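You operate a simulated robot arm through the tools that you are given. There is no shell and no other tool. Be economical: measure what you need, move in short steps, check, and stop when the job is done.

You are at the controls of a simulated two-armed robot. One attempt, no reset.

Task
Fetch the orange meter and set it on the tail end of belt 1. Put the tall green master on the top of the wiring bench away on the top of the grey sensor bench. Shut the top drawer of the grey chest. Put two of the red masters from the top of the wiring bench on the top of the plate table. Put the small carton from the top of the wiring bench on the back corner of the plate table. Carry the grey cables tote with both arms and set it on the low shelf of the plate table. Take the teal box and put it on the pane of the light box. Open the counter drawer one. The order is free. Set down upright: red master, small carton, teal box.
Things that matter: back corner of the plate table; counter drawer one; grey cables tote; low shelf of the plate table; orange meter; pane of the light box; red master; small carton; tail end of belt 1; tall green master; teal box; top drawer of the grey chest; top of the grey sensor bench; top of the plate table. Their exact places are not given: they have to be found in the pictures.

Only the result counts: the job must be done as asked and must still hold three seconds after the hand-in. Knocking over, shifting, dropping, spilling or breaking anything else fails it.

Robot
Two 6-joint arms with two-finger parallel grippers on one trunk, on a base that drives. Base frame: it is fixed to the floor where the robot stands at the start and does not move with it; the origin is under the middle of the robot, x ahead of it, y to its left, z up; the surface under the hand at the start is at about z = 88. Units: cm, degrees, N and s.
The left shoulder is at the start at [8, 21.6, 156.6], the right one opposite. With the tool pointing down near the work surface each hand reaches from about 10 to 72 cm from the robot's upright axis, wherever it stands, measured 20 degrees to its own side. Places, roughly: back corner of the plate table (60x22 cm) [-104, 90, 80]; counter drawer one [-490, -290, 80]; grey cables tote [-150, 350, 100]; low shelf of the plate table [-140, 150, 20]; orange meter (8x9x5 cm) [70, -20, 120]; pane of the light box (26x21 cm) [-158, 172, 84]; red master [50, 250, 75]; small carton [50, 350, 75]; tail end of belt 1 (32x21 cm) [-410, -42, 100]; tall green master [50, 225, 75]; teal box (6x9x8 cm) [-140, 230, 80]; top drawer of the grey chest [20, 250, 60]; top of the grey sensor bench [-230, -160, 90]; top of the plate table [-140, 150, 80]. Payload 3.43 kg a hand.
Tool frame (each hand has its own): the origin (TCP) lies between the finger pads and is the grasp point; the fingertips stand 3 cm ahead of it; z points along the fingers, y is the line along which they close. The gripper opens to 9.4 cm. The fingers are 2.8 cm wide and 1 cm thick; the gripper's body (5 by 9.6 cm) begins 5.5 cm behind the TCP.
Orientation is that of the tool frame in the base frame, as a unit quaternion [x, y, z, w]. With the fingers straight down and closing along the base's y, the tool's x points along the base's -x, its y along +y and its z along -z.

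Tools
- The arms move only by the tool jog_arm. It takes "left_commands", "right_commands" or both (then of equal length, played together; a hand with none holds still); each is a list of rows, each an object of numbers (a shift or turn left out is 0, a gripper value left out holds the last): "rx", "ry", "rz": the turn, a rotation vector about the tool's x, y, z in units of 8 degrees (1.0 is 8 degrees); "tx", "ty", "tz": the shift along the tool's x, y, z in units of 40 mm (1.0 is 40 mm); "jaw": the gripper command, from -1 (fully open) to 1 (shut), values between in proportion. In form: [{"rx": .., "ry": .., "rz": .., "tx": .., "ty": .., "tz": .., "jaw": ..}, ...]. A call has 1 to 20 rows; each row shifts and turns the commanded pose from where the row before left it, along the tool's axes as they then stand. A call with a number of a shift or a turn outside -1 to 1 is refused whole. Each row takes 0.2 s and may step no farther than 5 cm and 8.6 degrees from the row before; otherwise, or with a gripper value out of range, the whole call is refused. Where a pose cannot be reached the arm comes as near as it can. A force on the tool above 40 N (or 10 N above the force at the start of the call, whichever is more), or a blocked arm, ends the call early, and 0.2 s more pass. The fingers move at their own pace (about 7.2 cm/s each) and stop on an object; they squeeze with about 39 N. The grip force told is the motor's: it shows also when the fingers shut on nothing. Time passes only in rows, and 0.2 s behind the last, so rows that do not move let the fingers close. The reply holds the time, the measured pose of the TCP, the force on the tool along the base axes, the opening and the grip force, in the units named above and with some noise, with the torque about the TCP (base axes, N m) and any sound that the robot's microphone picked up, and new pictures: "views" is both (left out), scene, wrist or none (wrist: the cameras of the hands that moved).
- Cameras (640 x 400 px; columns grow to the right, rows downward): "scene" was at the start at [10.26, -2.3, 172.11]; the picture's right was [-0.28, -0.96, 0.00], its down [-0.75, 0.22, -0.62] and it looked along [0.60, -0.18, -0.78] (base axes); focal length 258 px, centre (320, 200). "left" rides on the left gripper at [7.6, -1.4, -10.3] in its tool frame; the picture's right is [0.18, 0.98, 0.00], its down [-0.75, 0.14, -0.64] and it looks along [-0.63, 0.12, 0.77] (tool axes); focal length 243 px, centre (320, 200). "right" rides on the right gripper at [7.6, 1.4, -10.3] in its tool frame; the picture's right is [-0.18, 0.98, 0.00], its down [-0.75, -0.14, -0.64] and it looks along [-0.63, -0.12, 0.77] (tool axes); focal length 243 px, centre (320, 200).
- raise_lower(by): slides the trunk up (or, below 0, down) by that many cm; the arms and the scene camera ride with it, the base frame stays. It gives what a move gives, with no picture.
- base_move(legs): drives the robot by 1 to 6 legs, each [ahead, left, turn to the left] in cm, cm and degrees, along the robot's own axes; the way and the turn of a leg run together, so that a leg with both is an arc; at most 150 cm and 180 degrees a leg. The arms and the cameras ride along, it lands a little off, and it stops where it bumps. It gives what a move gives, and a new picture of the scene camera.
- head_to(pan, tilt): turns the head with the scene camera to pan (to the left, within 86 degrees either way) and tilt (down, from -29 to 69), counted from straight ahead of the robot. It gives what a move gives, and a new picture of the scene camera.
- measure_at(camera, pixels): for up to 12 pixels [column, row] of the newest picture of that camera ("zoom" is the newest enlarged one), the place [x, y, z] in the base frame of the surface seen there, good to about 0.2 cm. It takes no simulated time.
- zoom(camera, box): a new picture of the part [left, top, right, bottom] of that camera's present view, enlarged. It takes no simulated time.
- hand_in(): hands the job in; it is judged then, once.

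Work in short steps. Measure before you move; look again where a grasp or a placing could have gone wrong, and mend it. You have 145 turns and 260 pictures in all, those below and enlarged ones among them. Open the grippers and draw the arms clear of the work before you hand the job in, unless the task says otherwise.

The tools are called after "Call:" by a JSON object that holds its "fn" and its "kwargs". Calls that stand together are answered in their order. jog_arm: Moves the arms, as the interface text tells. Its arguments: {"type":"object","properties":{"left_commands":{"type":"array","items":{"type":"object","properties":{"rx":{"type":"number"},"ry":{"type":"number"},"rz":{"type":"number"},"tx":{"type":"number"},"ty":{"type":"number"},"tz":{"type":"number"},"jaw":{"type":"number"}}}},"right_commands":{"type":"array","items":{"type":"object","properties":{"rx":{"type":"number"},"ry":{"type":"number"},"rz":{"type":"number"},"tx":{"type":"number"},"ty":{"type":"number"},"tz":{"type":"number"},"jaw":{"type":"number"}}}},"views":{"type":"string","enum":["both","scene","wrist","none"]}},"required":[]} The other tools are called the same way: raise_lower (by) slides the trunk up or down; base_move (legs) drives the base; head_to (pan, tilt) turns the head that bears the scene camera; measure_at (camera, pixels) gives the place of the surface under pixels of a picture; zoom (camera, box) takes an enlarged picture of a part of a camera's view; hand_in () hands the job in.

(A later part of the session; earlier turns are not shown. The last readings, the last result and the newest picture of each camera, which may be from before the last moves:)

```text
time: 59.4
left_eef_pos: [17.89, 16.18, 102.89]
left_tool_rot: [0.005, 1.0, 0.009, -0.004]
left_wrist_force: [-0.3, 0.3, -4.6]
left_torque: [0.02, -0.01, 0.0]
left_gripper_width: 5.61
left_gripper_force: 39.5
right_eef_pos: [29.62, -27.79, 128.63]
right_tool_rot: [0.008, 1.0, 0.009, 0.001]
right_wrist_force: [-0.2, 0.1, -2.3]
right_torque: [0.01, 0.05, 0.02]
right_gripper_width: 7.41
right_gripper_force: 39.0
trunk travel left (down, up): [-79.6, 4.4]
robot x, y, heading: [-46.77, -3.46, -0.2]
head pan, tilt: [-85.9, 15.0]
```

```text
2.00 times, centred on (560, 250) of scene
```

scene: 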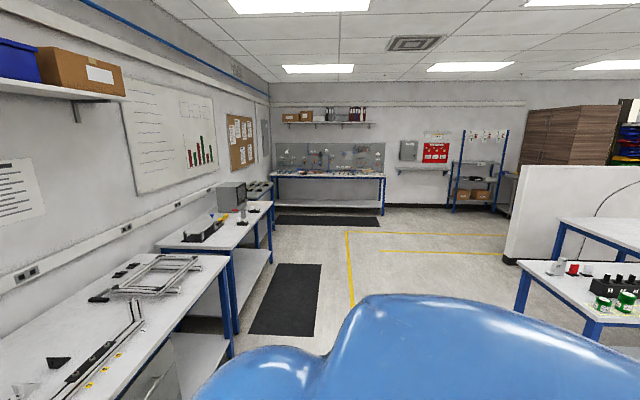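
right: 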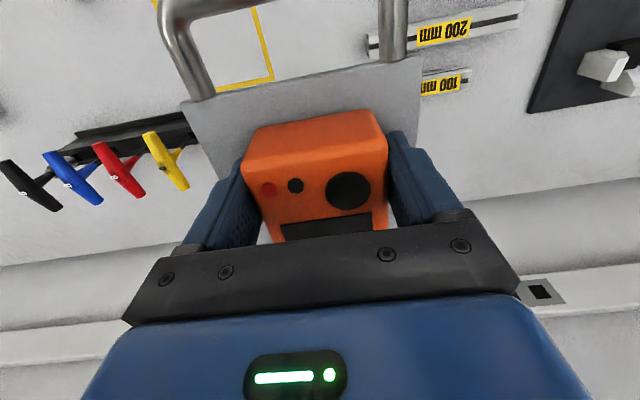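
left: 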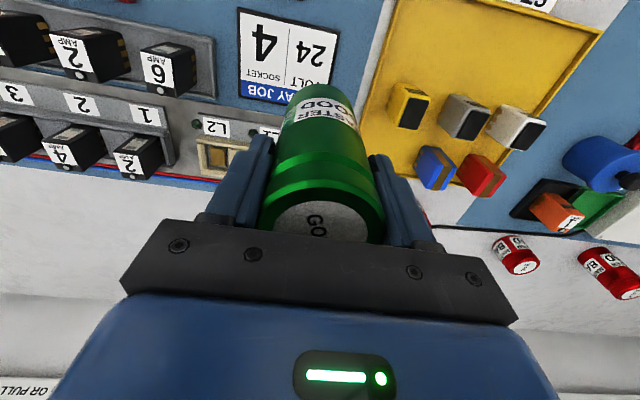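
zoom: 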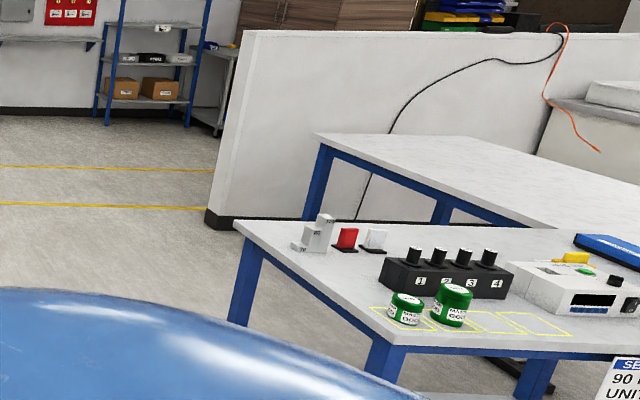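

That's the sensor bench (+x end at x≈−176, front edge y≈−130, z 86–88). I turn right 90° in place and look towards it.

Call:
{"fn": "base_move", "kwargs": {"legs": [[-10, 0, 0], [0, 0, -90]]}}

Call:
{"fn": "head_to", "kwargs": {"pan": -60, "tilt": 18}}

```text
time: 64.3
left_eef_pos: [-36.07, -67.19, 102.77]
left_tool_rot: [0.705, 0.709, 0.01, 0.004]
left_wrist_force: [0.3, -0.8, -3.8]
left_torque: [0.01, 0.01, 0.01]
left_gripper_width: 5.6
left_gripper_force: 38.8
right_eef_pos: [-79.67, -79.78, 128.74]
right_tool_rot: [0.705, 0.709, 0.007, 0.006]
right_wrist_force: [0.5, 0.1, -1.7]
right_torque: [0.03, 0.0, 0.01]
right_gripper_width: 7.41
right_gripper_force: 39.3
trunk travel left (down, up): [-79.6, 4.4]
robot x, y, heading: [-56.77, -3.6, -89.3]
head pan, tilt: [-85.9, 15.0]
```

scene: 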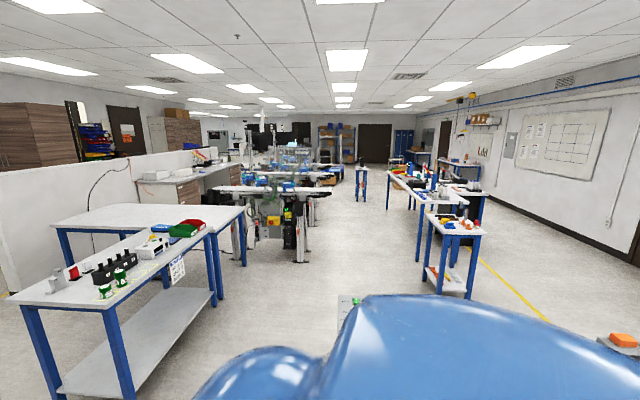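

```text
time: 65.2
left_eef_pos: [-36.14, -67.27, 102.78]
left_tool_rot: [0.705, 0.71, 0.011, 0.004]
left_wrist_force: [0.1, 0.8, -4.7]
left_torque: [0.01, 0.02, 0.01]
left_gripper_width: 5.6
left_gripper_force: 39.1
right_eef_pos: [-79.81, -79.84, 128.67]
right_tool_rot: [0.705, 0.709, 0.006, 0.006]
right_wrist_force: [0.7, 0.5, -2.4]
right_torque: [0.05, 0.01, 0.01]
right_gripper_width: 7.42
right_gripper_force: 38.5
trunk travel left (down, up): [-79.6, 4.4]
robot x, y, heading: [-56.78, -3.6, -89.7]
head pan, tilt: [-60.0, 18.0]
```

scene: 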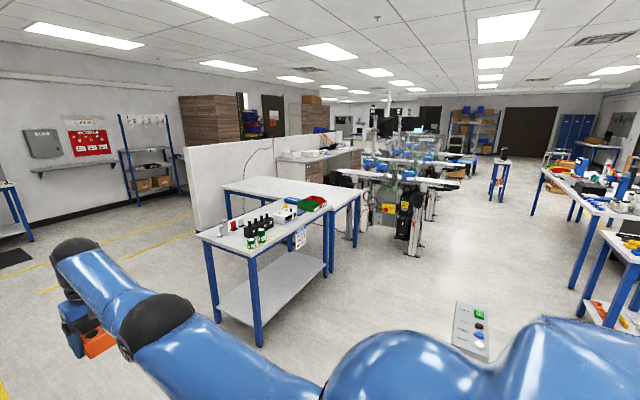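

I see the sensor bench (265,230), conveyors at (420,190), and a button panel at (470,330). Zoom and measure.

Call:
{"fn": "zoom", "kwargs": {"camera": "scene", "box": [180, 150, 500, 350]}}

Call:
{"fn": "measure_at", "kwargs": {"camera": "scene", "pixels": [[470, 330], [480, 310], [458, 345], [200, 236], [258, 252], [330, 203], [280, 235], [455, 185], [340, 172], [420, 240], [240, 187], [362, 188]]}}

```text
2.00 times, centred on (340, 250) of scene
```

zoom: 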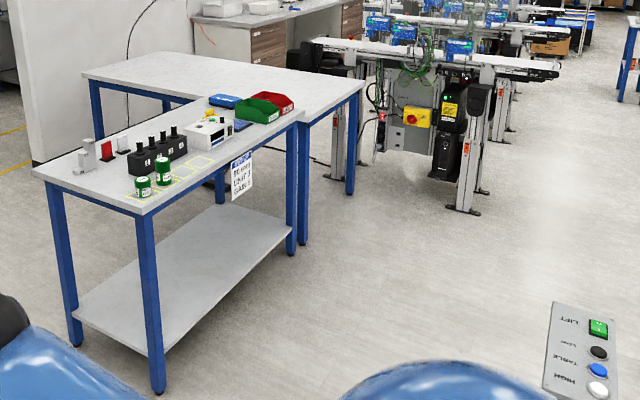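

```text
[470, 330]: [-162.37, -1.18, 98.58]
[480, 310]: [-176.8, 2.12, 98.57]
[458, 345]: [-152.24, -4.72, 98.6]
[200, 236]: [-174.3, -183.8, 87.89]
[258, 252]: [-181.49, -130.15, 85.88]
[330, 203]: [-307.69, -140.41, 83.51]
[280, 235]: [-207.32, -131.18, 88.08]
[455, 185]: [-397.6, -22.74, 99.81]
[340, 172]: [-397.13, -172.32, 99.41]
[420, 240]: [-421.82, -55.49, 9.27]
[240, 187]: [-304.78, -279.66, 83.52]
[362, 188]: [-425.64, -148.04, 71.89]
```

Sensor bench front edge is y≈−130, top z 88; the lift-button pedestal is near (−162,0). I drive forward to y≈−56 and strafe right to x≈−200.

Call:
{"fn": "base_move", "kwargs": {"legs": [[50, 0, 0], [0, -140, 0]]}}

Call:
{"fn": "head_to", "kwargs": {"pan": -5, "tilt": 42}}

```text
time: 74.8
left_eef_pos: [-174.9, -119.54, 102.73]
left_tool_rot: [0.703, 0.712, 0.01, 0.003]
left_wrist_force: [0.2, 0.5, -4.7]
left_torque: [0.01, 0.01, 0.01]
left_gripper_width: 5.57
left_gripper_force: 39.3
right_eef_pos: [-218.44, -132.22, 128.8]
right_tool_rot: [0.704, 0.71, 0.007, 0.005]
right_wrist_force: [-0.2, -0.4, -2.0]
right_torque: [0.06, 0.03, -0.01]
right_gripper_width: 7.39
right_gripper_force: 39.1
trunk travel left (down, up): [-79.6, 4.4]
robot x, y, heading: [-195.9, -55.08, -89.0]
head pan, tilt: [-60.0, 18.0]
```

scene: 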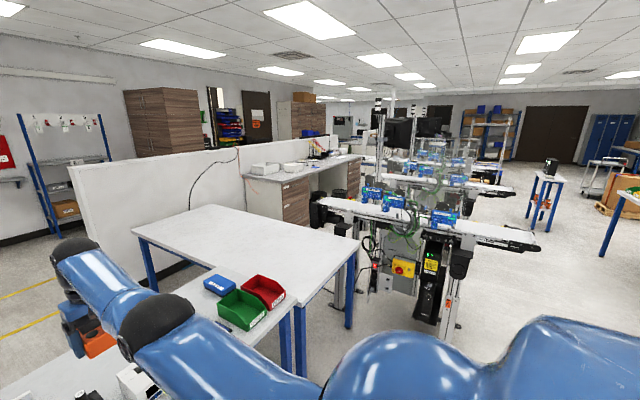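

```text
time: 76.0
left_eef_pos: [-175.07, -119.4, 102.79]
left_tool_rot: [0.702, 0.712, 0.01, 0.004]
left_wrist_force: [0.0, -0.4, -4.1]
left_torque: [-0.04, 0.04, -0.02]
left_gripper_width: 5.56
left_gripper_force: 39.0
right_eef_pos: [-218.66, -132.11, 128.69]
right_tool_rot: [0.705, 0.71, 0.007, 0.006]
right_wrist_force: [-0.2, 0.4, -2.1]
right_torque: [0.03, 0.02, 0.05]
right_gripper_width: 7.41
right_gripper_force: 38.7
trunk travel left (down, up): [-79.6, 4.4]
robot x, y, heading: [-196.06, -55.23, -89.5]
head pan, tilt: [-5.0, 42.0]
```

scene: 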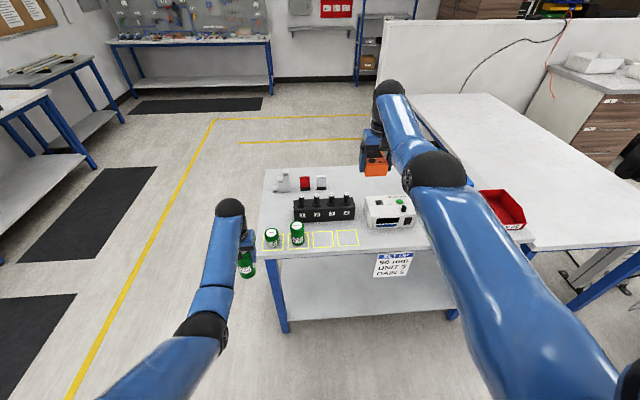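

Slots at (322,240) and (347,238) on the bench are empty. I measure them and neighbours.

Call:
{"fn": "measure_at", "kwargs": {"camera": "scene", "pixels": [[322, 240], [347, 238], [297, 228], [272, 232], [307, 248], [337, 246], [325, 205], [360, 246], [262, 255]]}}

Call:
{"fn": "zoom", "kwargs": {"camera": "scene", "box": [240, 160, 440, 290]}}

```text
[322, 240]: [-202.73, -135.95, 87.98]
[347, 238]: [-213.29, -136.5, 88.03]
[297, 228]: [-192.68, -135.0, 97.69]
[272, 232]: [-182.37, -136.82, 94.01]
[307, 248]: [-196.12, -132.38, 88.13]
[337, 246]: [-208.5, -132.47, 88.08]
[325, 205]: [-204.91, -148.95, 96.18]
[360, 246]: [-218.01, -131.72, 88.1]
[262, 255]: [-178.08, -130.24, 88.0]
```

```text
3.08 times, centred on (340, 225) of scene
```

zoom: 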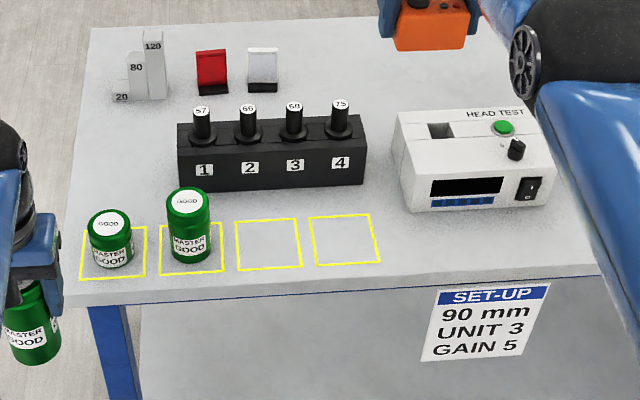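

I strafe 28 cm right and go 16.8 cm ahead to bring the green master over slot 3 (−203.3,−136.2).

Call:
{"fn": "base_move", "kwargs": {"legs": [[0, -28.3, 0], [16.8, 0, 0]]}}

```text
time: 79.0
left_eef_pos: [-202.33, -136.11, 103.06]
left_tool_rot: [0.703, 0.711, 0.009, 0.005]
left_wrist_force: [-0.5, 0.3, -4.0]
left_torque: [-0.04, 0.0, 0.0]
left_gripper_width: 5.57
left_gripper_force: 38.8
right_eef_pos: [-245.93, -148.84, 128.98]
right_tool_rot: [0.704, 0.71, 0.006, 0.008]
right_wrist_force: [0.3, 0.7, -0.7]
right_torque: [0.03, -0.02, 0.02]
right_gripper_width: 7.41
right_gripper_force: 38.9
trunk travel left (down, up): [-79.6, 4.4]
robot x, y, heading: [-223.42, -72.13, -88.9]
head pan, tilt: [-5.0, 42.0]
```

scene: 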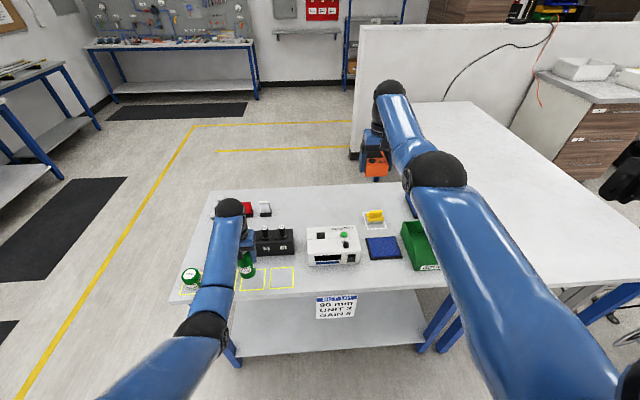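

Call:
{"fn": "jog_arm", "kwargs": {"left_commands": [{"ty": -0.2}, {"tz": 0.6}, {"tz": 0.5}, {}, {}], "views": "wrist"}}

```text
time: 80.2
left_eef_pos: [-203.01, -136.44, 98.56]
left_tool_rot: [0.702, 0.712, 0.011, 0.005]
left_wrist_force: [-0.6, 0.7, -4.1]
left_torque: [0.0, 0.01, -0.02]
left_gripper_width: 5.57
left_gripper_force: 39.4
right_eef_pos: [-245.89, -149.23, 128.78]
right_tool_rot: [0.703, 0.711, 0.006, 0.006]
right_wrist_force: [0.1, -0.1, -1.4]
right_torque: [0.03, -0.02, 0.05]
right_gripper_width: 7.38
right_gripper_force: 38.9
trunk travel left (down, up): [-79.6, 4.4]
robot x, y, heading: [-223.32, -72.69, -89.3]
head pan, tilt: [-5.0, 42.0]
```

left: 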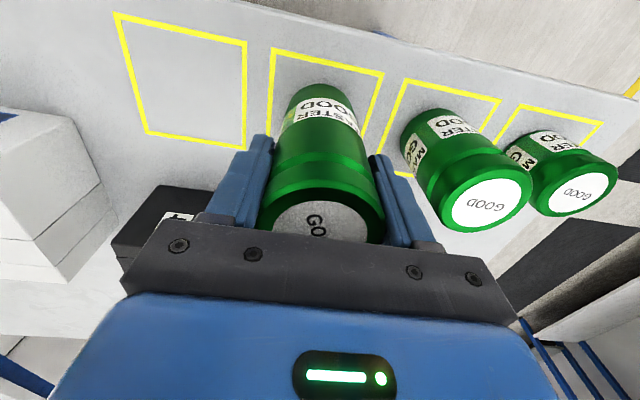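

Call:
{"fn": "jog_arm", "kwargs": {"left_commands": [{"tz": 0.12}, {"tz": 0.08}, {"tz": 0.05}, {}], "views": "none"}}

```text
time: 81.2
left_eef_pos: [-203.08, -136.42, 97.59]
left_tool_rot: [0.702, 0.712, 0.009, 0.005]
left_wrist_force: [1.3, -0.8, 9.6]
left_torque: [-0.07, 0.19, -0.01]
left_gripper_width: 5.55
left_gripper_force: 39.0
right_eef_pos: [-245.76, -149.17, 128.78]
right_tool_rot: [0.703, 0.711, 0.006, 0.006]
right_wrist_force: [-0.3, 0.0, -0.7]
right_torque: [0.05, -0.01, 0.02]
right_gripper_width: 7.41
right_gripper_force: 38.9
trunk travel left (down, up): [-79.6, 4.4]
robot x, y, heading: [-223.22, -72.67, -89.1]
head pan, tilt: [-5.0, 42.0]
```

Contact felt (9.6 N up). I open and raise the hand.

Call:
{"fn": "jog_arm", "kwargs": {"left_commands": [{"jaw": -0.8}, {}, {}, {"tz": -0.5}, {"tz": -0.5}, {"tz": -0.2}, {}], "views": "wrist"}}

```text
time: 82.8
left_eef_pos: [-202.95, -136.44, 102.21]
left_tool_rot: [0.702, 0.712, 0.011, 0.005]
left_wrist_force: [-0.2, 0.3, -0.6]
left_torque: [0.0, -0.02, -0.03]
left_gripper_width: 8.46
left_gripper_force: 0.0
right_eef_pos: [-245.82, -149.36, 128.75]
right_tool_rot: [0.703, 0.711, 0.006, 0.006]
right_wrist_force: [-0.5, 0.8, -1.9]
right_torque: [0.07, -0.02, -0.02]
right_gripper_width: 7.39
right_gripper_force: 39.0
trunk travel left (down, up): [-79.6, 4.4]
robot x, y, heading: [-223.54, -72.75, -89.0]
head pan, tilt: [-5.0, 42.0]
```

left: 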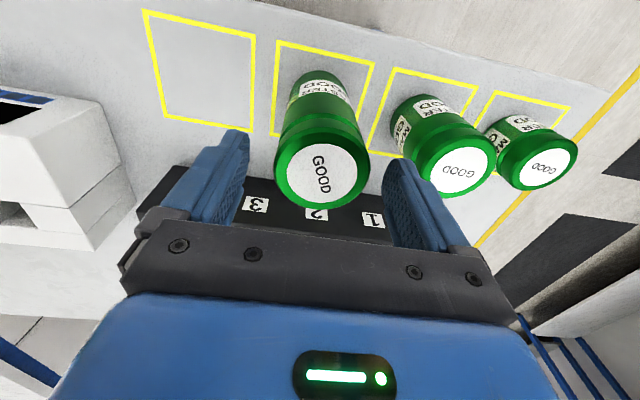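

The green master stands in slot 3. I raise the left hand more, back off, and turn right to face −x toward the conveyors.

Call:
{"fn": "jog_arm", "kwargs": {"left_commands": [{"tz": -0.8}, {}], "views": "none"}}

Call:
{"fn": "base_move", "kwargs": {"legs": [[-24, 0, 0], [0, 0, -90], [70, 0, 0]]}}

Call:
{"fn": "head_to", "kwargs": {"pan": 0, "tilt": 25}}

```text
time: 83.4
left_eef_pos: [-203.12, -136.36, 105.35]
left_tool_rot: [0.702, 0.712, 0.011, 0.004]
left_wrist_force: [0.4, -0.1, -0.2]
left_torque: [0.01, -0.01, 0.02]
left_gripper_width: 8.47
left_gripper_force: 0.1
right_eef_pos: [-245.89, -149.19, 128.74]
right_tool_rot: [0.704, 0.71, 0.006, 0.006]
right_wrist_force: [-0.2, -0.1, -1.9]
right_torque: [0.05, -0.02, 0.02]
right_gripper_width: 7.39
right_gripper_force: 39.5
trunk travel left (down, up): [-79.6, 4.4]
robot x, y, heading: [-223.36, -72.66, -88.7]
head pan, tilt: [-5.0, 42.0]
```

```text
time: 92.5
left_eef_pos: [-357.56, -67.32, 105.46]
left_tool_rot: [1.0, -0.001, 0.003, 0.011]
left_wrist_force: [-0.1, -0.6, -0.6]
left_torque: [0.0, 0.01, 0.0]
left_gripper_width: 8.47
left_gripper_force: 0.0
right_eef_pos: [-369.77, -24.5, 128.81]
right_tool_rot: [1.0, -0.002, 0.0, 0.009]
right_wrist_force: [-0.2, 0.2, -2.0]
right_torque: [-0.03, -0.04, 0.02]
right_gripper_width: 7.41
right_gripper_force: 38.7
trunk travel left (down, up): [-79.6, 4.4]
robot x, y, heading: [-293.55, -48.24, 179.9]
head pan, tilt: [-5.0, 42.0]
```

scene: 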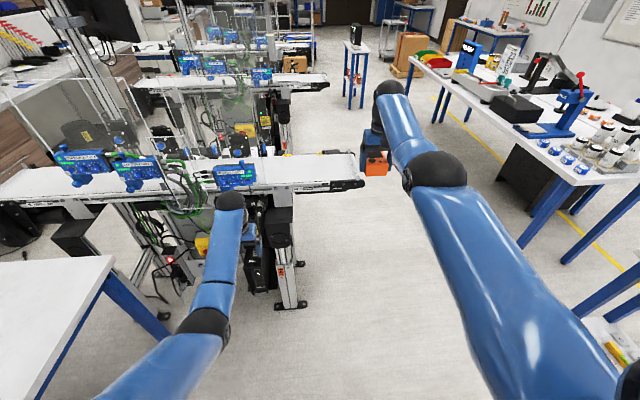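

```text
time: 93.3
left_eef_pos: [-357.72, -67.22, 105.39]
left_tool_rot: [1.0, -0.002, 0.004, 0.01]
left_wrist_force: [0.4, 0.0, -0.1]
left_torque: [0.02, 0.0, 0.02]
left_gripper_width: 8.44
left_gripper_force: 0.1
right_eef_pos: [-369.82, -24.38, 128.8]
right_tool_rot: [1.0, -0.004, 0.0, 0.009]
right_wrist_force: [-0.2, -0.4, -2.0]
right_torque: [-0.02, -0.07, 0.02]
right_gripper_width: 7.39
right_gripper_force: 39.2
trunk travel left (down, up): [-79.6, 4.4]
robot x, y, heading: [-293.55, -48.4, 179.8]
head pan, tilt: [0.0, 25.0]
```

scene: 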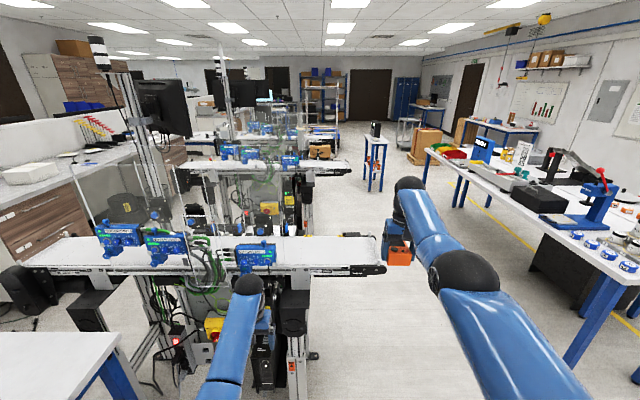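

The belt's free (tail) end is right of the sensor at (330,250). I zoom and measure.

Call:
{"fn": "zoom", "kwargs": {"camera": "scene", "box": [220, 210, 420, 310]}}

Call:
{"fn": "measure_at", "kwargs": {"camera": "zoom", "pixels": [[260, 100], [330, 120], [400, 120], [480, 120], [320, 165], [450, 165], [320, 92], [480, 92], [520, 130], [170, 130], [150, 100], [230, 140]]}}

```text
3.20 times, centred on (320, 260) of scene
```

zoom: 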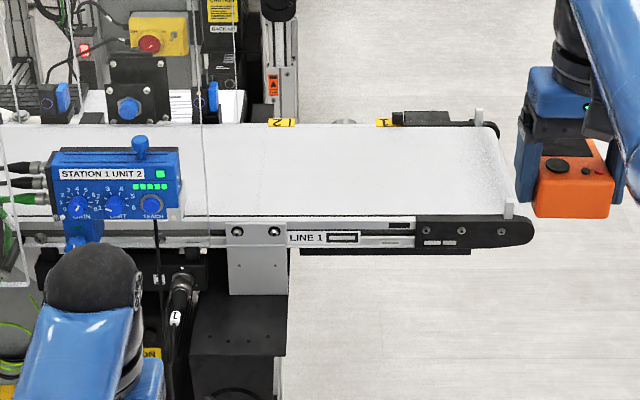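

```text
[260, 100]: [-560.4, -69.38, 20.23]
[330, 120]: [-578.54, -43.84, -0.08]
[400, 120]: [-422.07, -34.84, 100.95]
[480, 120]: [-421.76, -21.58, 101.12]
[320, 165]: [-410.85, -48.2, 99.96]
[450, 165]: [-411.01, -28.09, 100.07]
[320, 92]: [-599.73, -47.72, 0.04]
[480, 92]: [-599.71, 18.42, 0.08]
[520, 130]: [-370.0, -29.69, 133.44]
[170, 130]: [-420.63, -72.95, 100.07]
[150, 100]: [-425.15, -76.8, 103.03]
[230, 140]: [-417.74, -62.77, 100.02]
```

Belt top z=100, x −420…−400, end at y≈−21. I retract the left hand so it stays clear of the sensor unit, and measure the black box under the belt.

Call:
{"fn": "measure_at", "kwargs": {"camera": "zoom", "pixels": [[240, 310], [240, 370], [255, 270], [100, 175], [70, 230], [510, 205], [508, 220]]}}

Call:
{"fn": "jog_arm", "kwargs": {"left_commands": [{"tz": 1}, {"tx": 1}, {"tx": 1}, {"tx": 1}, {"tx": 1}, {"tx": 1}, {"tx": 1}, {}], "views": "none"}}

```text
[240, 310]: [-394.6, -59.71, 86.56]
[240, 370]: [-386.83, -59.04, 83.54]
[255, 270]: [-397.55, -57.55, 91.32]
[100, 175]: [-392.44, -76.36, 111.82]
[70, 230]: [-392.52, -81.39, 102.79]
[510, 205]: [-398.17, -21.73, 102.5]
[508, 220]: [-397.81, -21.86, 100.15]
```

```text
time: 95.1
left_eef_pos: [-334.04, -67.42, 99.49]
left_tool_rot: [1.0, -0.001, 0.002, 0.01]
left_wrist_force: [0.3, -0.2, 0.9]
left_torque: [0.03, -0.02, -0.02]
left_gripper_width: 8.47
left_gripper_force: 0.1
left hand out of reach, approached as far as the arm can: row 5, 6, 7
right_eef_pos: [-369.69, -24.48, 128.74]
right_tool_rot: [1.0, -0.002, 0.0, 0.008]
right_wrist_force: [-0.7, 0.0, -2.2]
right_torque: [0.03, -0.07, 0.01]
right_gripper_width: 7.38
right_gripper_force: 39.0
trunk travel left (down, up): [-79.6, 4.4]
robot x, y, heading: [-293.45, -48.32, 179.9]
head pan, tilt: [0.0, 25.0]
```

Call:
{"fn": "base_move", "kwargs": {"legs": [[0, 15.6, 0], [38.5, 0, 0]]}}

Call:
{"fn": "head_to", "kwargs": {"pan": -20, "tilt": 45}}

```text
time: 98.5
left_eef_pos: [-371.86, -82.73, 99.58]
left_tool_rot: [1.0, -0.003, 0.0, 0.011]
left_wrist_force: [-0.4, -0.5, -0.2]
left_torque: [-0.03, 0.02, 0.0]
left_gripper_width: 8.47
left_gripper_force: 0.0
right_eef_pos: [-407.38, -39.57, 128.9]
right_tool_rot: [1.0, -0.004, -0.001, 0.008]
right_wrist_force: [0.7, 0.1, -1.8]
right_torque: [-0.01, -0.04, 0.02]
right_gripper_width: 7.4
right_gripper_force: 38.8
trunk travel left (down, up): [-79.6, 4.4]
robot x, y, heading: [-331.28, -63.7, 179.7]
head pan, tilt: [0.0, 25.0]
```

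scene: 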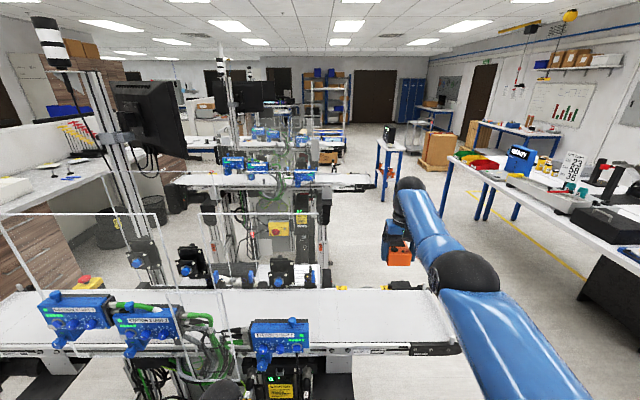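

```text
time: 99.3
left_eef_pos: [-372.07, -82.86, 99.6]
left_tool_rot: [1.0, -0.003, 0.003, 0.01]
left_wrist_force: [0.3, -0.7, 0.5]
left_torque: [0.03, 0.02, 0.0]
left_gripper_width: 8.47
left_gripper_force: 0.0
right_eef_pos: [-407.84, -39.67, 128.7]
right_tool_rot: [1.0, -0.005, 0.001, 0.009]
right_wrist_force: [0.3, -0.3, -2.3]
right_torque: [-0.02, -0.01, -0.02]
right_gripper_width: 7.43
right_gripper_force: 39.2
trunk travel left (down, up): [-79.6, 4.4]
robot x, y, heading: [-331.83, -63.92, 179.9]
head pan, tilt: [-20.0, 45.0]
```

scene: 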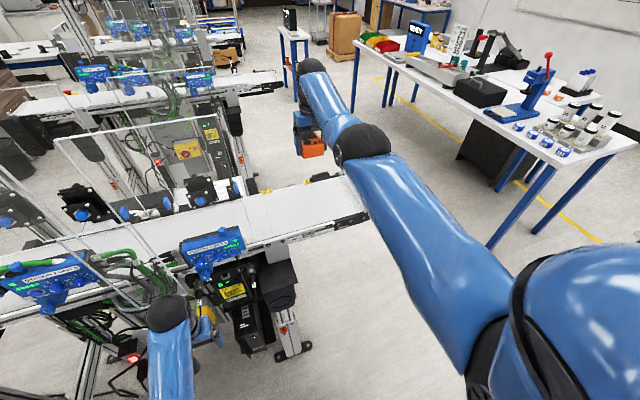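

Call:
{"fn": "base_move", "kwargs": {"legs": [[4, 0, 0]]}}

Call:
{"fn": "jog_arm", "kwargs": {"right_commands": [{"tz": 1, "tx": 0.3}, {"tz": 1, "tx": 0.4}, {"tz": 1}, {"tz": 1}, {"tz": 1}, {"tz": 0.5}, {}], "views": "both"}}

```text
time: 100.2
left_eef_pos: [-375.27, -82.78, 99.86]
left_tool_rot: [1.0, -0.004, -0.001, 0.01]
left_wrist_force: [0.6, -0.1, 1.3]
left_torque: [0.0, 0.06, 0.02]
left_gripper_width: 8.46
left_gripper_force: 0.0
right_eef_pos: [-410.72, -39.65, 129.44]
right_tool_rot: [1.0, -0.004, -0.003, 0.009]
right_wrist_force: [0.6, 0.1, -1.6]
right_torque: [0.02, -0.03, 0.02]
right_gripper_width: 7.39
right_gripper_force: 38.8
trunk travel left (down, up): [-79.6, 4.4]
robot x, y, heading: [-335.9, -64.06, 179.7]
head pan, tilt: [-20.0, 45.0]
```

scene: 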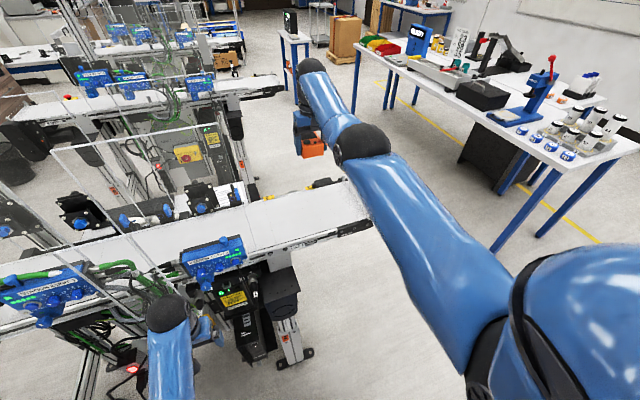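

```text
time: 101.8
left_eef_pos: [-375.91, -82.75, 99.34]
left_tool_rot: [1.0, -0.003, 0.002, 0.01]
left_wrist_force: [-0.2, 0.2, -0.2]
left_torque: [-0.02, -0.01, -0.04]
left_gripper_width: 8.48
left_gripper_force: 0.0
right_eef_pos: [-408.83, -40.04, 106.72]
right_tool_rot: [1.0, -0.004, 0.0, 0.009]
right_wrist_force: [-0.9, 0.0, -2.4]
right_torque: [0.01, -0.07, -0.05]
right_gripper_width: 7.42
right_gripper_force: 39.3
trunk travel left (down, up): [-79.6, 4.4]
robot x, y, heading: [-335.75, -63.63, 179.8]
head pan, tilt: [-20.0, 45.0]
```

scene: 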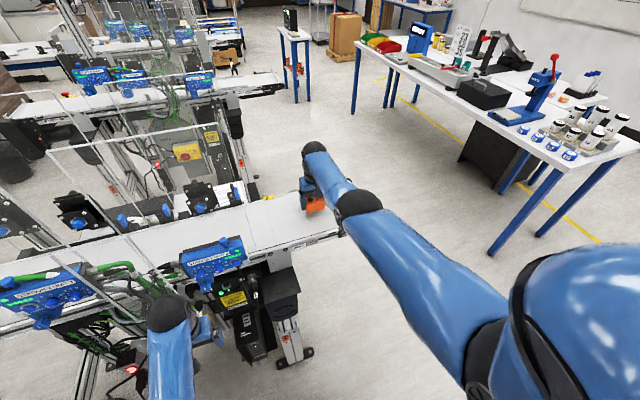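
right: 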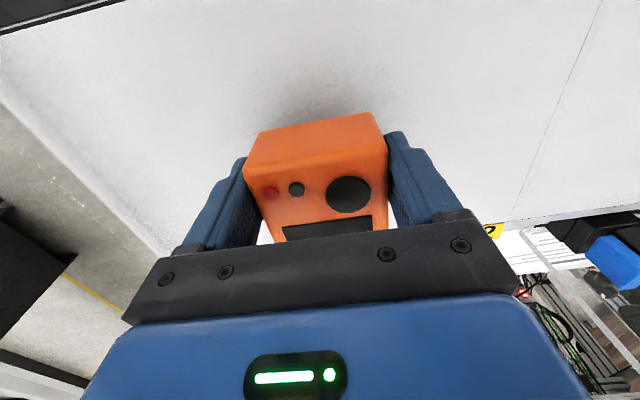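

Meter is over the tail end. Lower the last 3 cm gently.

Call:
{"fn": "jog_arm", "kwargs": {"right_commands": [{"tz": 0.4}, {"tz": 0.2}, {"tz": 0.1}, {"tz": 0.08}, {}], "views": "none"}}

```text
time: 103.0
left_eef_pos: [-375.88, -82.84, 99.57]
left_tool_rot: [1.0, -0.003, 0.003, 0.01]
left_wrist_force: [-0.3, 0.5, -0.6]
left_torque: [0.0, 0.0, -0.03]
left_gripper_width: 8.47
left_gripper_force: 0.0
right_eef_pos: [-408.11, -40.16, 103.92]
right_tool_rot: [1.0, -0.004, 0.0, 0.009]
right_wrist_force: [-0.2, -0.3, -1.4]
right_torque: [-0.01, -0.05, -0.04]
right_gripper_width: 7.41
right_gripper_force: 38.9
right hand out of reach, approached as far as the arm can: row 2
trunk travel left (down, up): [-79.6, 4.4]
robot x, y, heading: [-335.08, -63.71, 179.8]
head pan, tilt: [-20.0, 45.0]
```

Call:
{"fn": "jog_arm", "kwargs": {"right_commands": [{"tz": 0.08}, {"tz": 0.05}, {}], "views": "none"}}

```text
time: 103.8
left_eef_pos: [-375.81, -82.79, 99.56]
left_tool_rot: [1.0, -0.004, 0.002, 0.01]
left_wrist_force: [0.0, -0.3, 0.0]
left_torque: [0.02, 0.0, -0.02]
left_gripper_width: 8.48
left_gripper_force: 0.0
right_eef_pos: [-407.97, -40.09, 103.64]
right_tool_rot: [1.0, -0.005, -0.003, 0.008]
right_wrist_force: [-6.0, 2.9, 12.6]
right_torque: [0.64, -0.1, 0.18]
right_gripper_width: 7.4
right_gripper_force: 39.2
right hand out of reach, approached as far as the arm can: row 1
trunk travel left (down, up): [-79.6, 4.4]
robot x, y, heading: [-335.42, -63.79, 180.0]
head pan, tilt: [-20.0, 45.0]
```

Contact (12.6 N up). Release and raise.

Call:
{"fn": "jog_arm", "kwargs": {"right_commands": [{"jaw": -1}, {}, {}, {"tz": -0.5}, {"tz": -0.8}, {"tz": -0.8}, {}], "views": "wrist"}}

```text
time: 105.4
left_eef_pos: [-375.93, -82.73, 99.59]
left_tool_rot: [1.0, -0.003, 0.002, 0.011]
left_wrist_force: [0.2, 0.7, 0.6]
left_torque: [0.04, 0.01, 0.02]
left_gripper_width: 8.44
left_gripper_force: 0.0
right_eef_pos: [-408.15, -40.05, 111.9]
right_tool_rot: [1.0, -0.005, 0.0, 0.009]
right_wrist_force: [0.2, 0.0, 0.6]
right_torque: [-0.02, -0.02, 0.01]
right_gripper_width: 9.41
right_gripper_force: 0.0
trunk travel left (down, up): [-79.6, 4.4]
robot x, y, heading: [-335.44, -63.45, 179.9]
head pan, tilt: [-20.0, 45.0]
```

right: 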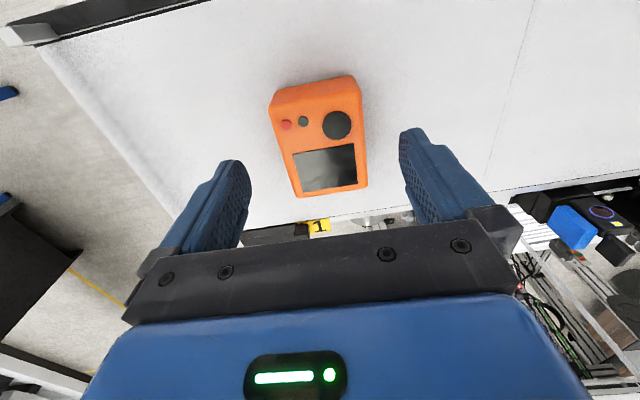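

The meter sits on the belt's tail end. I back off 35 cm, draw the right hand in, and look to the left for the counter.

Call:
{"fn": "base_move", "kwargs": {"legs": [[-35, 0, 0]]}}

Call:
{"fn": "jog_arm", "kwargs": {"right_commands": [{"tz": 1}, {"tz": 1}, {"tz": 1}, {"tx": 1}, {"tx": 1}, {"tx": 1}, {"tx": 1}, {"tx": 1}, {"tx": 1}, {"tx": 1}, {}], "views": "none"}}

Call:
{"fn": "head_to", "kwargs": {"pan": 55, "tilt": 15}}

```text
time: 107.7
left_eef_pos: [-341.22, -82.97, 99.42]
left_tool_rot: [1.0, -0.003, 0.004, 0.01]
left_wrist_force: [0.0, -0.1, -1.8]
left_torque: [0.04, -0.02, 0.01]
left_gripper_width: 8.45
left_gripper_force: 0.1
right_eef_pos: [-373.61, -40.48, 111.78]
right_tool_rot: [1.0, -0.003, 0.001, 0.009]
right_wrist_force: [0.1, 0.0, 0.0]
right_torque: [0.0, -0.02, 0.0]
right_gripper_width: 9.39
right_gripper_force: 0.1
trunk travel left (down, up): [-79.6, 4.4]
robot x, y, heading: [-300.58, -63.67, 179.8]
head pan, tilt: [-20.0, 45.0]
```

scene: 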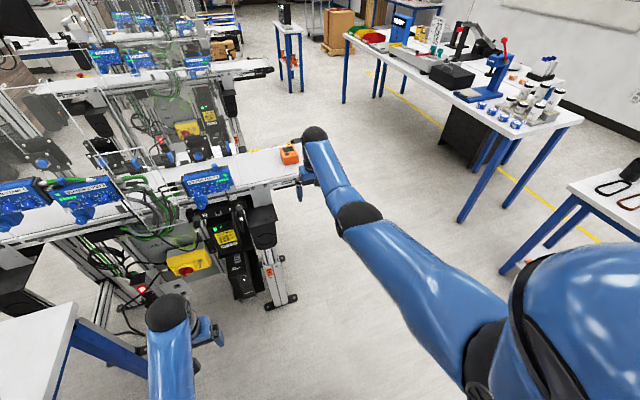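

```text
time: 110.1
left_eef_pos: [-340.83, -82.93, 99.43]
left_tool_rot: [1.0, -0.003, 0.002, 0.009]
left_wrist_force: [0.1, -0.6, 0.2]
left_torque: [0.0, 0.0, 0.01]
left_gripper_width: 8.47
left_gripper_force: 0.2
right_eef_pos: [-343.88, -40.83, 100.08]
right_tool_rot: [1.0, -0.004, -0.002, 0.009]
right_wrist_force: [0.7, 0.0, -0.2]
right_torque: [-0.02, 0.01, 0.03]
right_gripper_width: 9.41
right_gripper_force: 0.1
right hand out of reach, approached as far as the arm can: row 3, 10
trunk travel left (down, up): [-79.6, 4.4]
robot x, y, heading: [-300.5, -64.13, 180.1]
head pan, tilt: [-20.0, 45.0]
```

```text
time: 111.5
left_eef_pos: [-340.86, -82.99, 99.56]
left_tool_rot: [1.0, -0.003, 0.003, 0.01]
left_wrist_force: [0.2, 0.0, -0.4]
left_torque: [0.0, -0.02, 0.01]
left_gripper_width: 8.44
left_gripper_force: 0.0
right_eef_pos: [-344.0, -40.91, 100.26]
right_tool_rot: [1.0, -0.002, -0.003, 0.008]
right_wrist_force: [0.0, -0.4, -0.5]
right_torque: [0.01, 0.01, -0.01]
right_gripper_width: 9.39
right_gripper_force: 0.0
trunk travel left (down, up): [-79.6, 4.4]
robot x, y, heading: [-300.04, -63.91, 179.9]
head pan, tilt: [55.0, 15.0]
```

scene: 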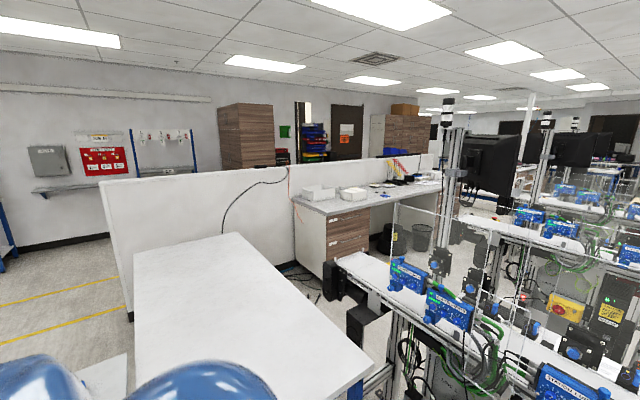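

Call:
{"fn": "zoom", "kwargs": {"camera": "scene", "box": [270, 150, 470, 320]}}

Call:
{"fn": "measure_at", "kwargs": {"camera": "scene", "pixels": [[345, 218], [345, 245], [318, 225], [300, 202], [350, 275], [337, 285], [345, 260], [420, 190], [385, 270], [410, 240], [290, 280], [420, 235]]}}

```text
2.35 times, centred on (370, 235) of scene
```

zoom: 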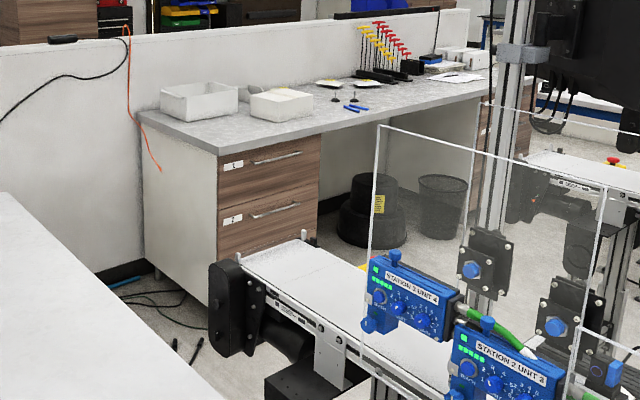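

```text
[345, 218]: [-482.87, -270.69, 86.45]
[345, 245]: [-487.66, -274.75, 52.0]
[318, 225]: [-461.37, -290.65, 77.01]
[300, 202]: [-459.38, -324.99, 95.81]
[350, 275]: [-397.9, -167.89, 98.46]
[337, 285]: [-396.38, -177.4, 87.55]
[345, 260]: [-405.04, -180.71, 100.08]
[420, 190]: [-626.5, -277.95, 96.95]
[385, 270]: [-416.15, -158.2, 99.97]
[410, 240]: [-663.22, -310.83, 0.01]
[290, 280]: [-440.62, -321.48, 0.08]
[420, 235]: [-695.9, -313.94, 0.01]
```

Call:
{"fn": "measure_at", "kwargs": {"camera": "scene", "pixels": [[140, 255], [238, 236], [368, 366], [320, 310], [385, 375], [345, 310], [470, 230], [485, 270], [570, 250], [560, 215], [540, 325], [445, 290]]}}

Call:
{"fn": "head_to", "kwargs": {"pan": 35, "tilt": 25}}

```text
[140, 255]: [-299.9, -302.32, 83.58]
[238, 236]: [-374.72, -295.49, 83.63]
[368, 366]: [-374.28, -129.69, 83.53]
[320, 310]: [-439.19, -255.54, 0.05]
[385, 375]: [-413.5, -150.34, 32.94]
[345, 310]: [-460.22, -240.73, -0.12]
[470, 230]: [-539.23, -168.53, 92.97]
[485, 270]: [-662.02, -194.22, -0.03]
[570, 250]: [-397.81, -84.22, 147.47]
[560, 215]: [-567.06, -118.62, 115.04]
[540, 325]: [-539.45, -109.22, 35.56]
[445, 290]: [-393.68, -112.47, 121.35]
```

```text
time: 112.4
left_eef_pos: [-341.01, -83.01, 99.52]
left_tool_rot: [1.0, -0.002, 0.003, 0.009]
left_wrist_force: [-0.3, 0.5, 0.5]
left_torque: [0.01, 0.01, 0.0]
left_gripper_width: 8.44
left_gripper_force: 0.1
right_eef_pos: [-343.93, -40.89, 100.23]
right_tool_rot: [1.0, -0.004, -0.003, 0.009]
right_wrist_force: [-0.8, 0.2, 0.2]
right_torque: [0.0, -0.01, -0.02]
right_gripper_width: 9.43
right_gripper_force: 0.1
trunk travel left (down, up): [-79.6, 4.4]
robot x, y, heading: [-300.36, -64.12, 179.9]
head pan, tilt: [35.0, 25.0]
```

scene: 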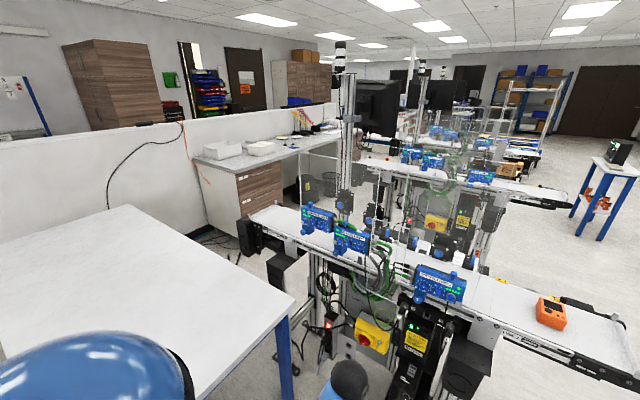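

White table 2 blocks the near gap, so I must go round the belt's tail end into the aisle between belts 1 and 2 (x≈−440…−535). I look at the passage to the right.

Call:
{"fn": "head_to", "kwargs": {"pan": -15, "tilt": 30}}

Call:
{"fn": "measure_at", "kwargs": {"camera": "scene", "pixels": [[300, 205], [320, 172], [285, 130], [235, 135], [150, 175], [262, 165], [480, 190], [540, 220], [400, 115], [200, 140], [305, 110], [275, 90]]}}

```text
time: 113.5
left_eef_pos: [-340.95, -83.0, 99.51]
left_tool_rot: [1.0, -0.003, 0.003, 0.01]
left_wrist_force: [0.1, -0.6, 0.2]
left_torque: [-0.02, -0.05, -0.02]
left_gripper_width: 8.47
left_gripper_force: 0.0
right_eef_pos: [-344.01, -40.87, 100.12]
right_tool_rot: [1.0, -0.005, -0.003, 0.009]
right_wrist_force: [-0.1, 0.6, 0.1]
right_torque: [0.0, -0.02, -0.02]
right_gripper_width: 9.36
right_gripper_force: 0.0
trunk travel left (down, up): [-79.6, 4.4]
robot x, y, heading: [-300.22, -64.01, 179.7]
head pan, tilt: [-15.0, 30.0]
```

scene: 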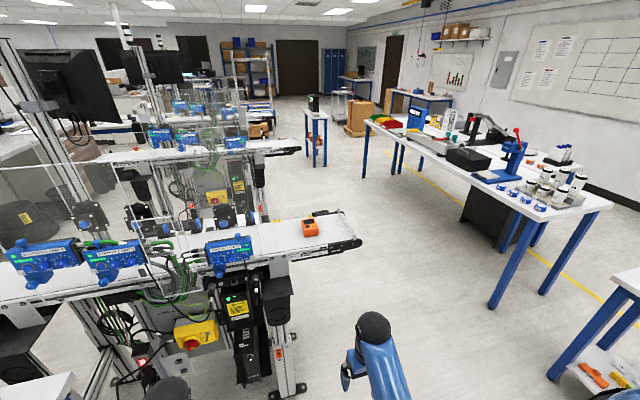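

```text
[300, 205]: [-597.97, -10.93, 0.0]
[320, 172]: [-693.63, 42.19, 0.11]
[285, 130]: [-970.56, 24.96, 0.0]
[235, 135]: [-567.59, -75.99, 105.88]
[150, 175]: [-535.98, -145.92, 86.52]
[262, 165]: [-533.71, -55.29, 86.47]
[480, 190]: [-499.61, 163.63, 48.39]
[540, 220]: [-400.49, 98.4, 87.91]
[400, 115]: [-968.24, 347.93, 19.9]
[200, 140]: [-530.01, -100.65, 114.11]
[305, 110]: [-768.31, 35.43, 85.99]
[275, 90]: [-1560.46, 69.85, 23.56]
```

The passage at y≈+26 is wide. I go round: strafe right 90, ahead 185, turn left 90.

Call:
{"fn": "base_move", "kwargs": {"legs": [[0, -90, 0], [95, 0, 0], [90, 0, 0], [0, 0, 90]]}}

Call:
{"fn": "head_to", "kwargs": {"pan": 0, "tilt": 30}}

```text
time: 130.9
left_eef_pos: [-465.37, -16.43, 99.61]
left_tool_rot: [0.708, 0.707, 0.01, 0.005]
left_wrist_force: [-0.5, -0.4, 0.2]
left_torque: [0.01, 0.02, 0.02]
left_gripper_width: 8.47
left_gripper_force: 0.0
right_eef_pos: [-507.31, -19.71, 100.25]
right_tool_rot: [0.709, 0.706, 0.005, 0.009]
right_wrist_force: [-0.2, 0.2, 0.4]
right_torque: [-0.03, -0.01, 0.03]
right_gripper_width: 9.42
right_gripper_force: 0.0
trunk travel left (down, up): [-79.6, 4.4]
robot x, y, heading: [-484.17, 24.12, -89.9]
head pan, tilt: [-15.0, 30.0]
```

scene: 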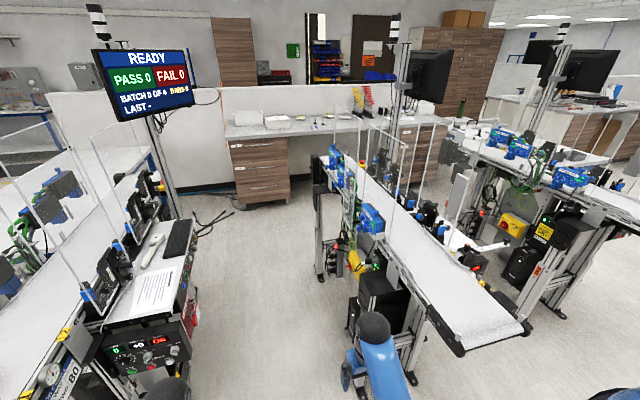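

```text
time: 131.7
left_eef_pos: [-465.37, -16.45, 99.53]
left_tool_rot: [0.707, 0.707, 0.009, 0.005]
left_wrist_force: [0.1, -0.7, 0.2]
left_torque: [0.01, 0.01, -0.01]
left_gripper_width: 8.45
left_gripper_force: 0.1
right_eef_pos: [-507.34, -19.62, 100.08]
right_tool_rot: [0.709, 0.705, 0.005, 0.008]
right_wrist_force: [-0.5, 0.0, -0.3]
right_torque: [0.0, 0.01, 0.03]
right_gripper_width: 9.41
right_gripper_force: 0.1
trunk travel left (down, up): [-79.6, 4.4]
robot x, y, heading: [-484.46, 23.96, -90.0]
head pan, tilt: [0.0, 30.0]
```

scene: 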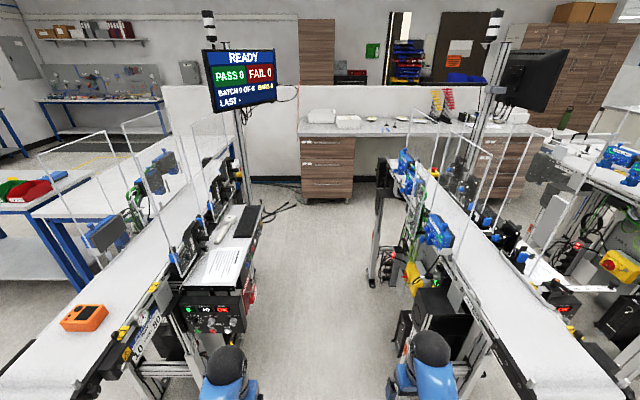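

Call:
{"fn": "measure_at", "kwargs": {"camera": "scene", "pixels": [[260, 215], [243, 300], [273, 90], [380, 190], [403, 165], [420, 300], [435, 230], [405, 330], [345, 147], [343, 170], [247, 290], [410, 275]]}}

Call:
{"fn": "zoom", "kwargs": {"camera": "scene", "box": [180, 100, 480, 300]}}

```text
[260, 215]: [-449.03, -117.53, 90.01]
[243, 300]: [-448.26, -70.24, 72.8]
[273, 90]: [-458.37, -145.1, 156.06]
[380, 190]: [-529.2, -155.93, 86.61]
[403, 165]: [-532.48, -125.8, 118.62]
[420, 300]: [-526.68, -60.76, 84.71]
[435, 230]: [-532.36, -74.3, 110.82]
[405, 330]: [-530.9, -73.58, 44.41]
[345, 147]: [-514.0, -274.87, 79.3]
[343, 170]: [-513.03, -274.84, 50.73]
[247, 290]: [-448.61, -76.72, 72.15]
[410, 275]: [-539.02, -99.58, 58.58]
```

```text
2.00 times, centred on (330, 200) of scene
```

zoom: 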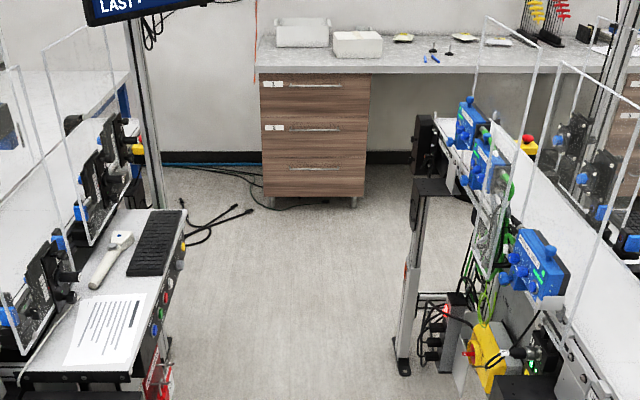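

The aisle is x −449…−527 with a monitor edge at x −458 (z≈156). I look down to measure my own elbow width.

Call:
{"fn": "head_to", "kwargs": {"pan": 0, "tilt": 69}}

Call:
{"fn": "measure_at", "kwargs": {"camera": "scene", "pixels": [[150, 330], [490, 330], [100, 380], [540, 380], [180, 250], [460, 250], [60, 395], [580, 395], [320, 390], [320, 350], [200, 300], [440, 300]]}}

```text
time: 132.8
left_eef_pos: [-465.27, -16.5, 99.53]
left_tool_rot: [0.708, 0.706, 0.009, 0.005]
left_wrist_force: [0.1, 0.8, 1.1]
left_torque: [0.0, 0.01, 0.03]
left_gripper_width: 8.43
left_gripper_force: 0.0
right_eef_pos: [-507.31, -19.54, 100.21]
right_tool_rot: [0.709, 0.705, 0.004, 0.008]
right_wrist_force: [-0.3, 0.4, 0.6]
right_torque: [0.04, -0.02, -0.01]
right_gripper_width: 9.4
right_gripper_force: 0.0
trunk travel left (down, up): [-79.6, 4.4]
robot x, y, heading: [-484.25, 23.9, -90.3]
head pan, tilt: [0.0, 68.8]
```

scene: 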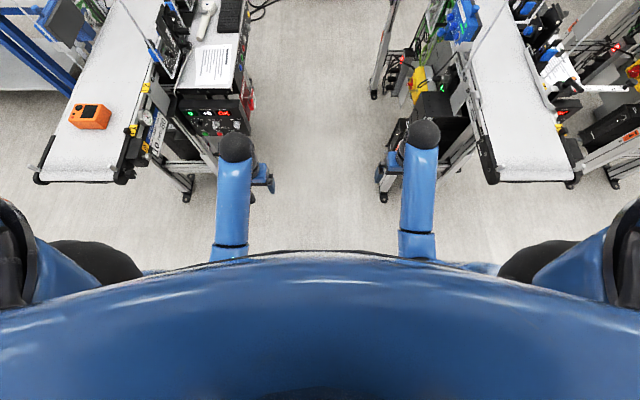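

```text
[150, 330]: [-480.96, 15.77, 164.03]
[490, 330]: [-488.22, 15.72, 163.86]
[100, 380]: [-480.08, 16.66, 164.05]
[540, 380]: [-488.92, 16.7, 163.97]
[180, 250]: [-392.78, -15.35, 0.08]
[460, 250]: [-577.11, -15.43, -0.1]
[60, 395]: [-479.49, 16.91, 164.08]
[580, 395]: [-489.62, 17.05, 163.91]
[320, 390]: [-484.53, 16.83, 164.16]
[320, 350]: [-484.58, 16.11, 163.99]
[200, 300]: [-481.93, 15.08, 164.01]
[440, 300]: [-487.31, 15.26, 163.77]
```

Call:
{"fn": "measure_at", "kwargs": {"camera": "scene", "pixels": [[95, 260], [545, 262], [10, 250], [630, 250], [50, 275], [590, 280], [60, 260], [232, 240], [232, 180]]}}

```text
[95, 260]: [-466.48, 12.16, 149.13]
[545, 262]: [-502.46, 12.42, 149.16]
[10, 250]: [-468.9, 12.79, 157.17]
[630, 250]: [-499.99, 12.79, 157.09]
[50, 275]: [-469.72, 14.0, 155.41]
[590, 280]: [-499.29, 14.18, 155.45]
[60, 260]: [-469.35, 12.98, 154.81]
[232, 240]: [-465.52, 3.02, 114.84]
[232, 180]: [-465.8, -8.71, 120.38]
```

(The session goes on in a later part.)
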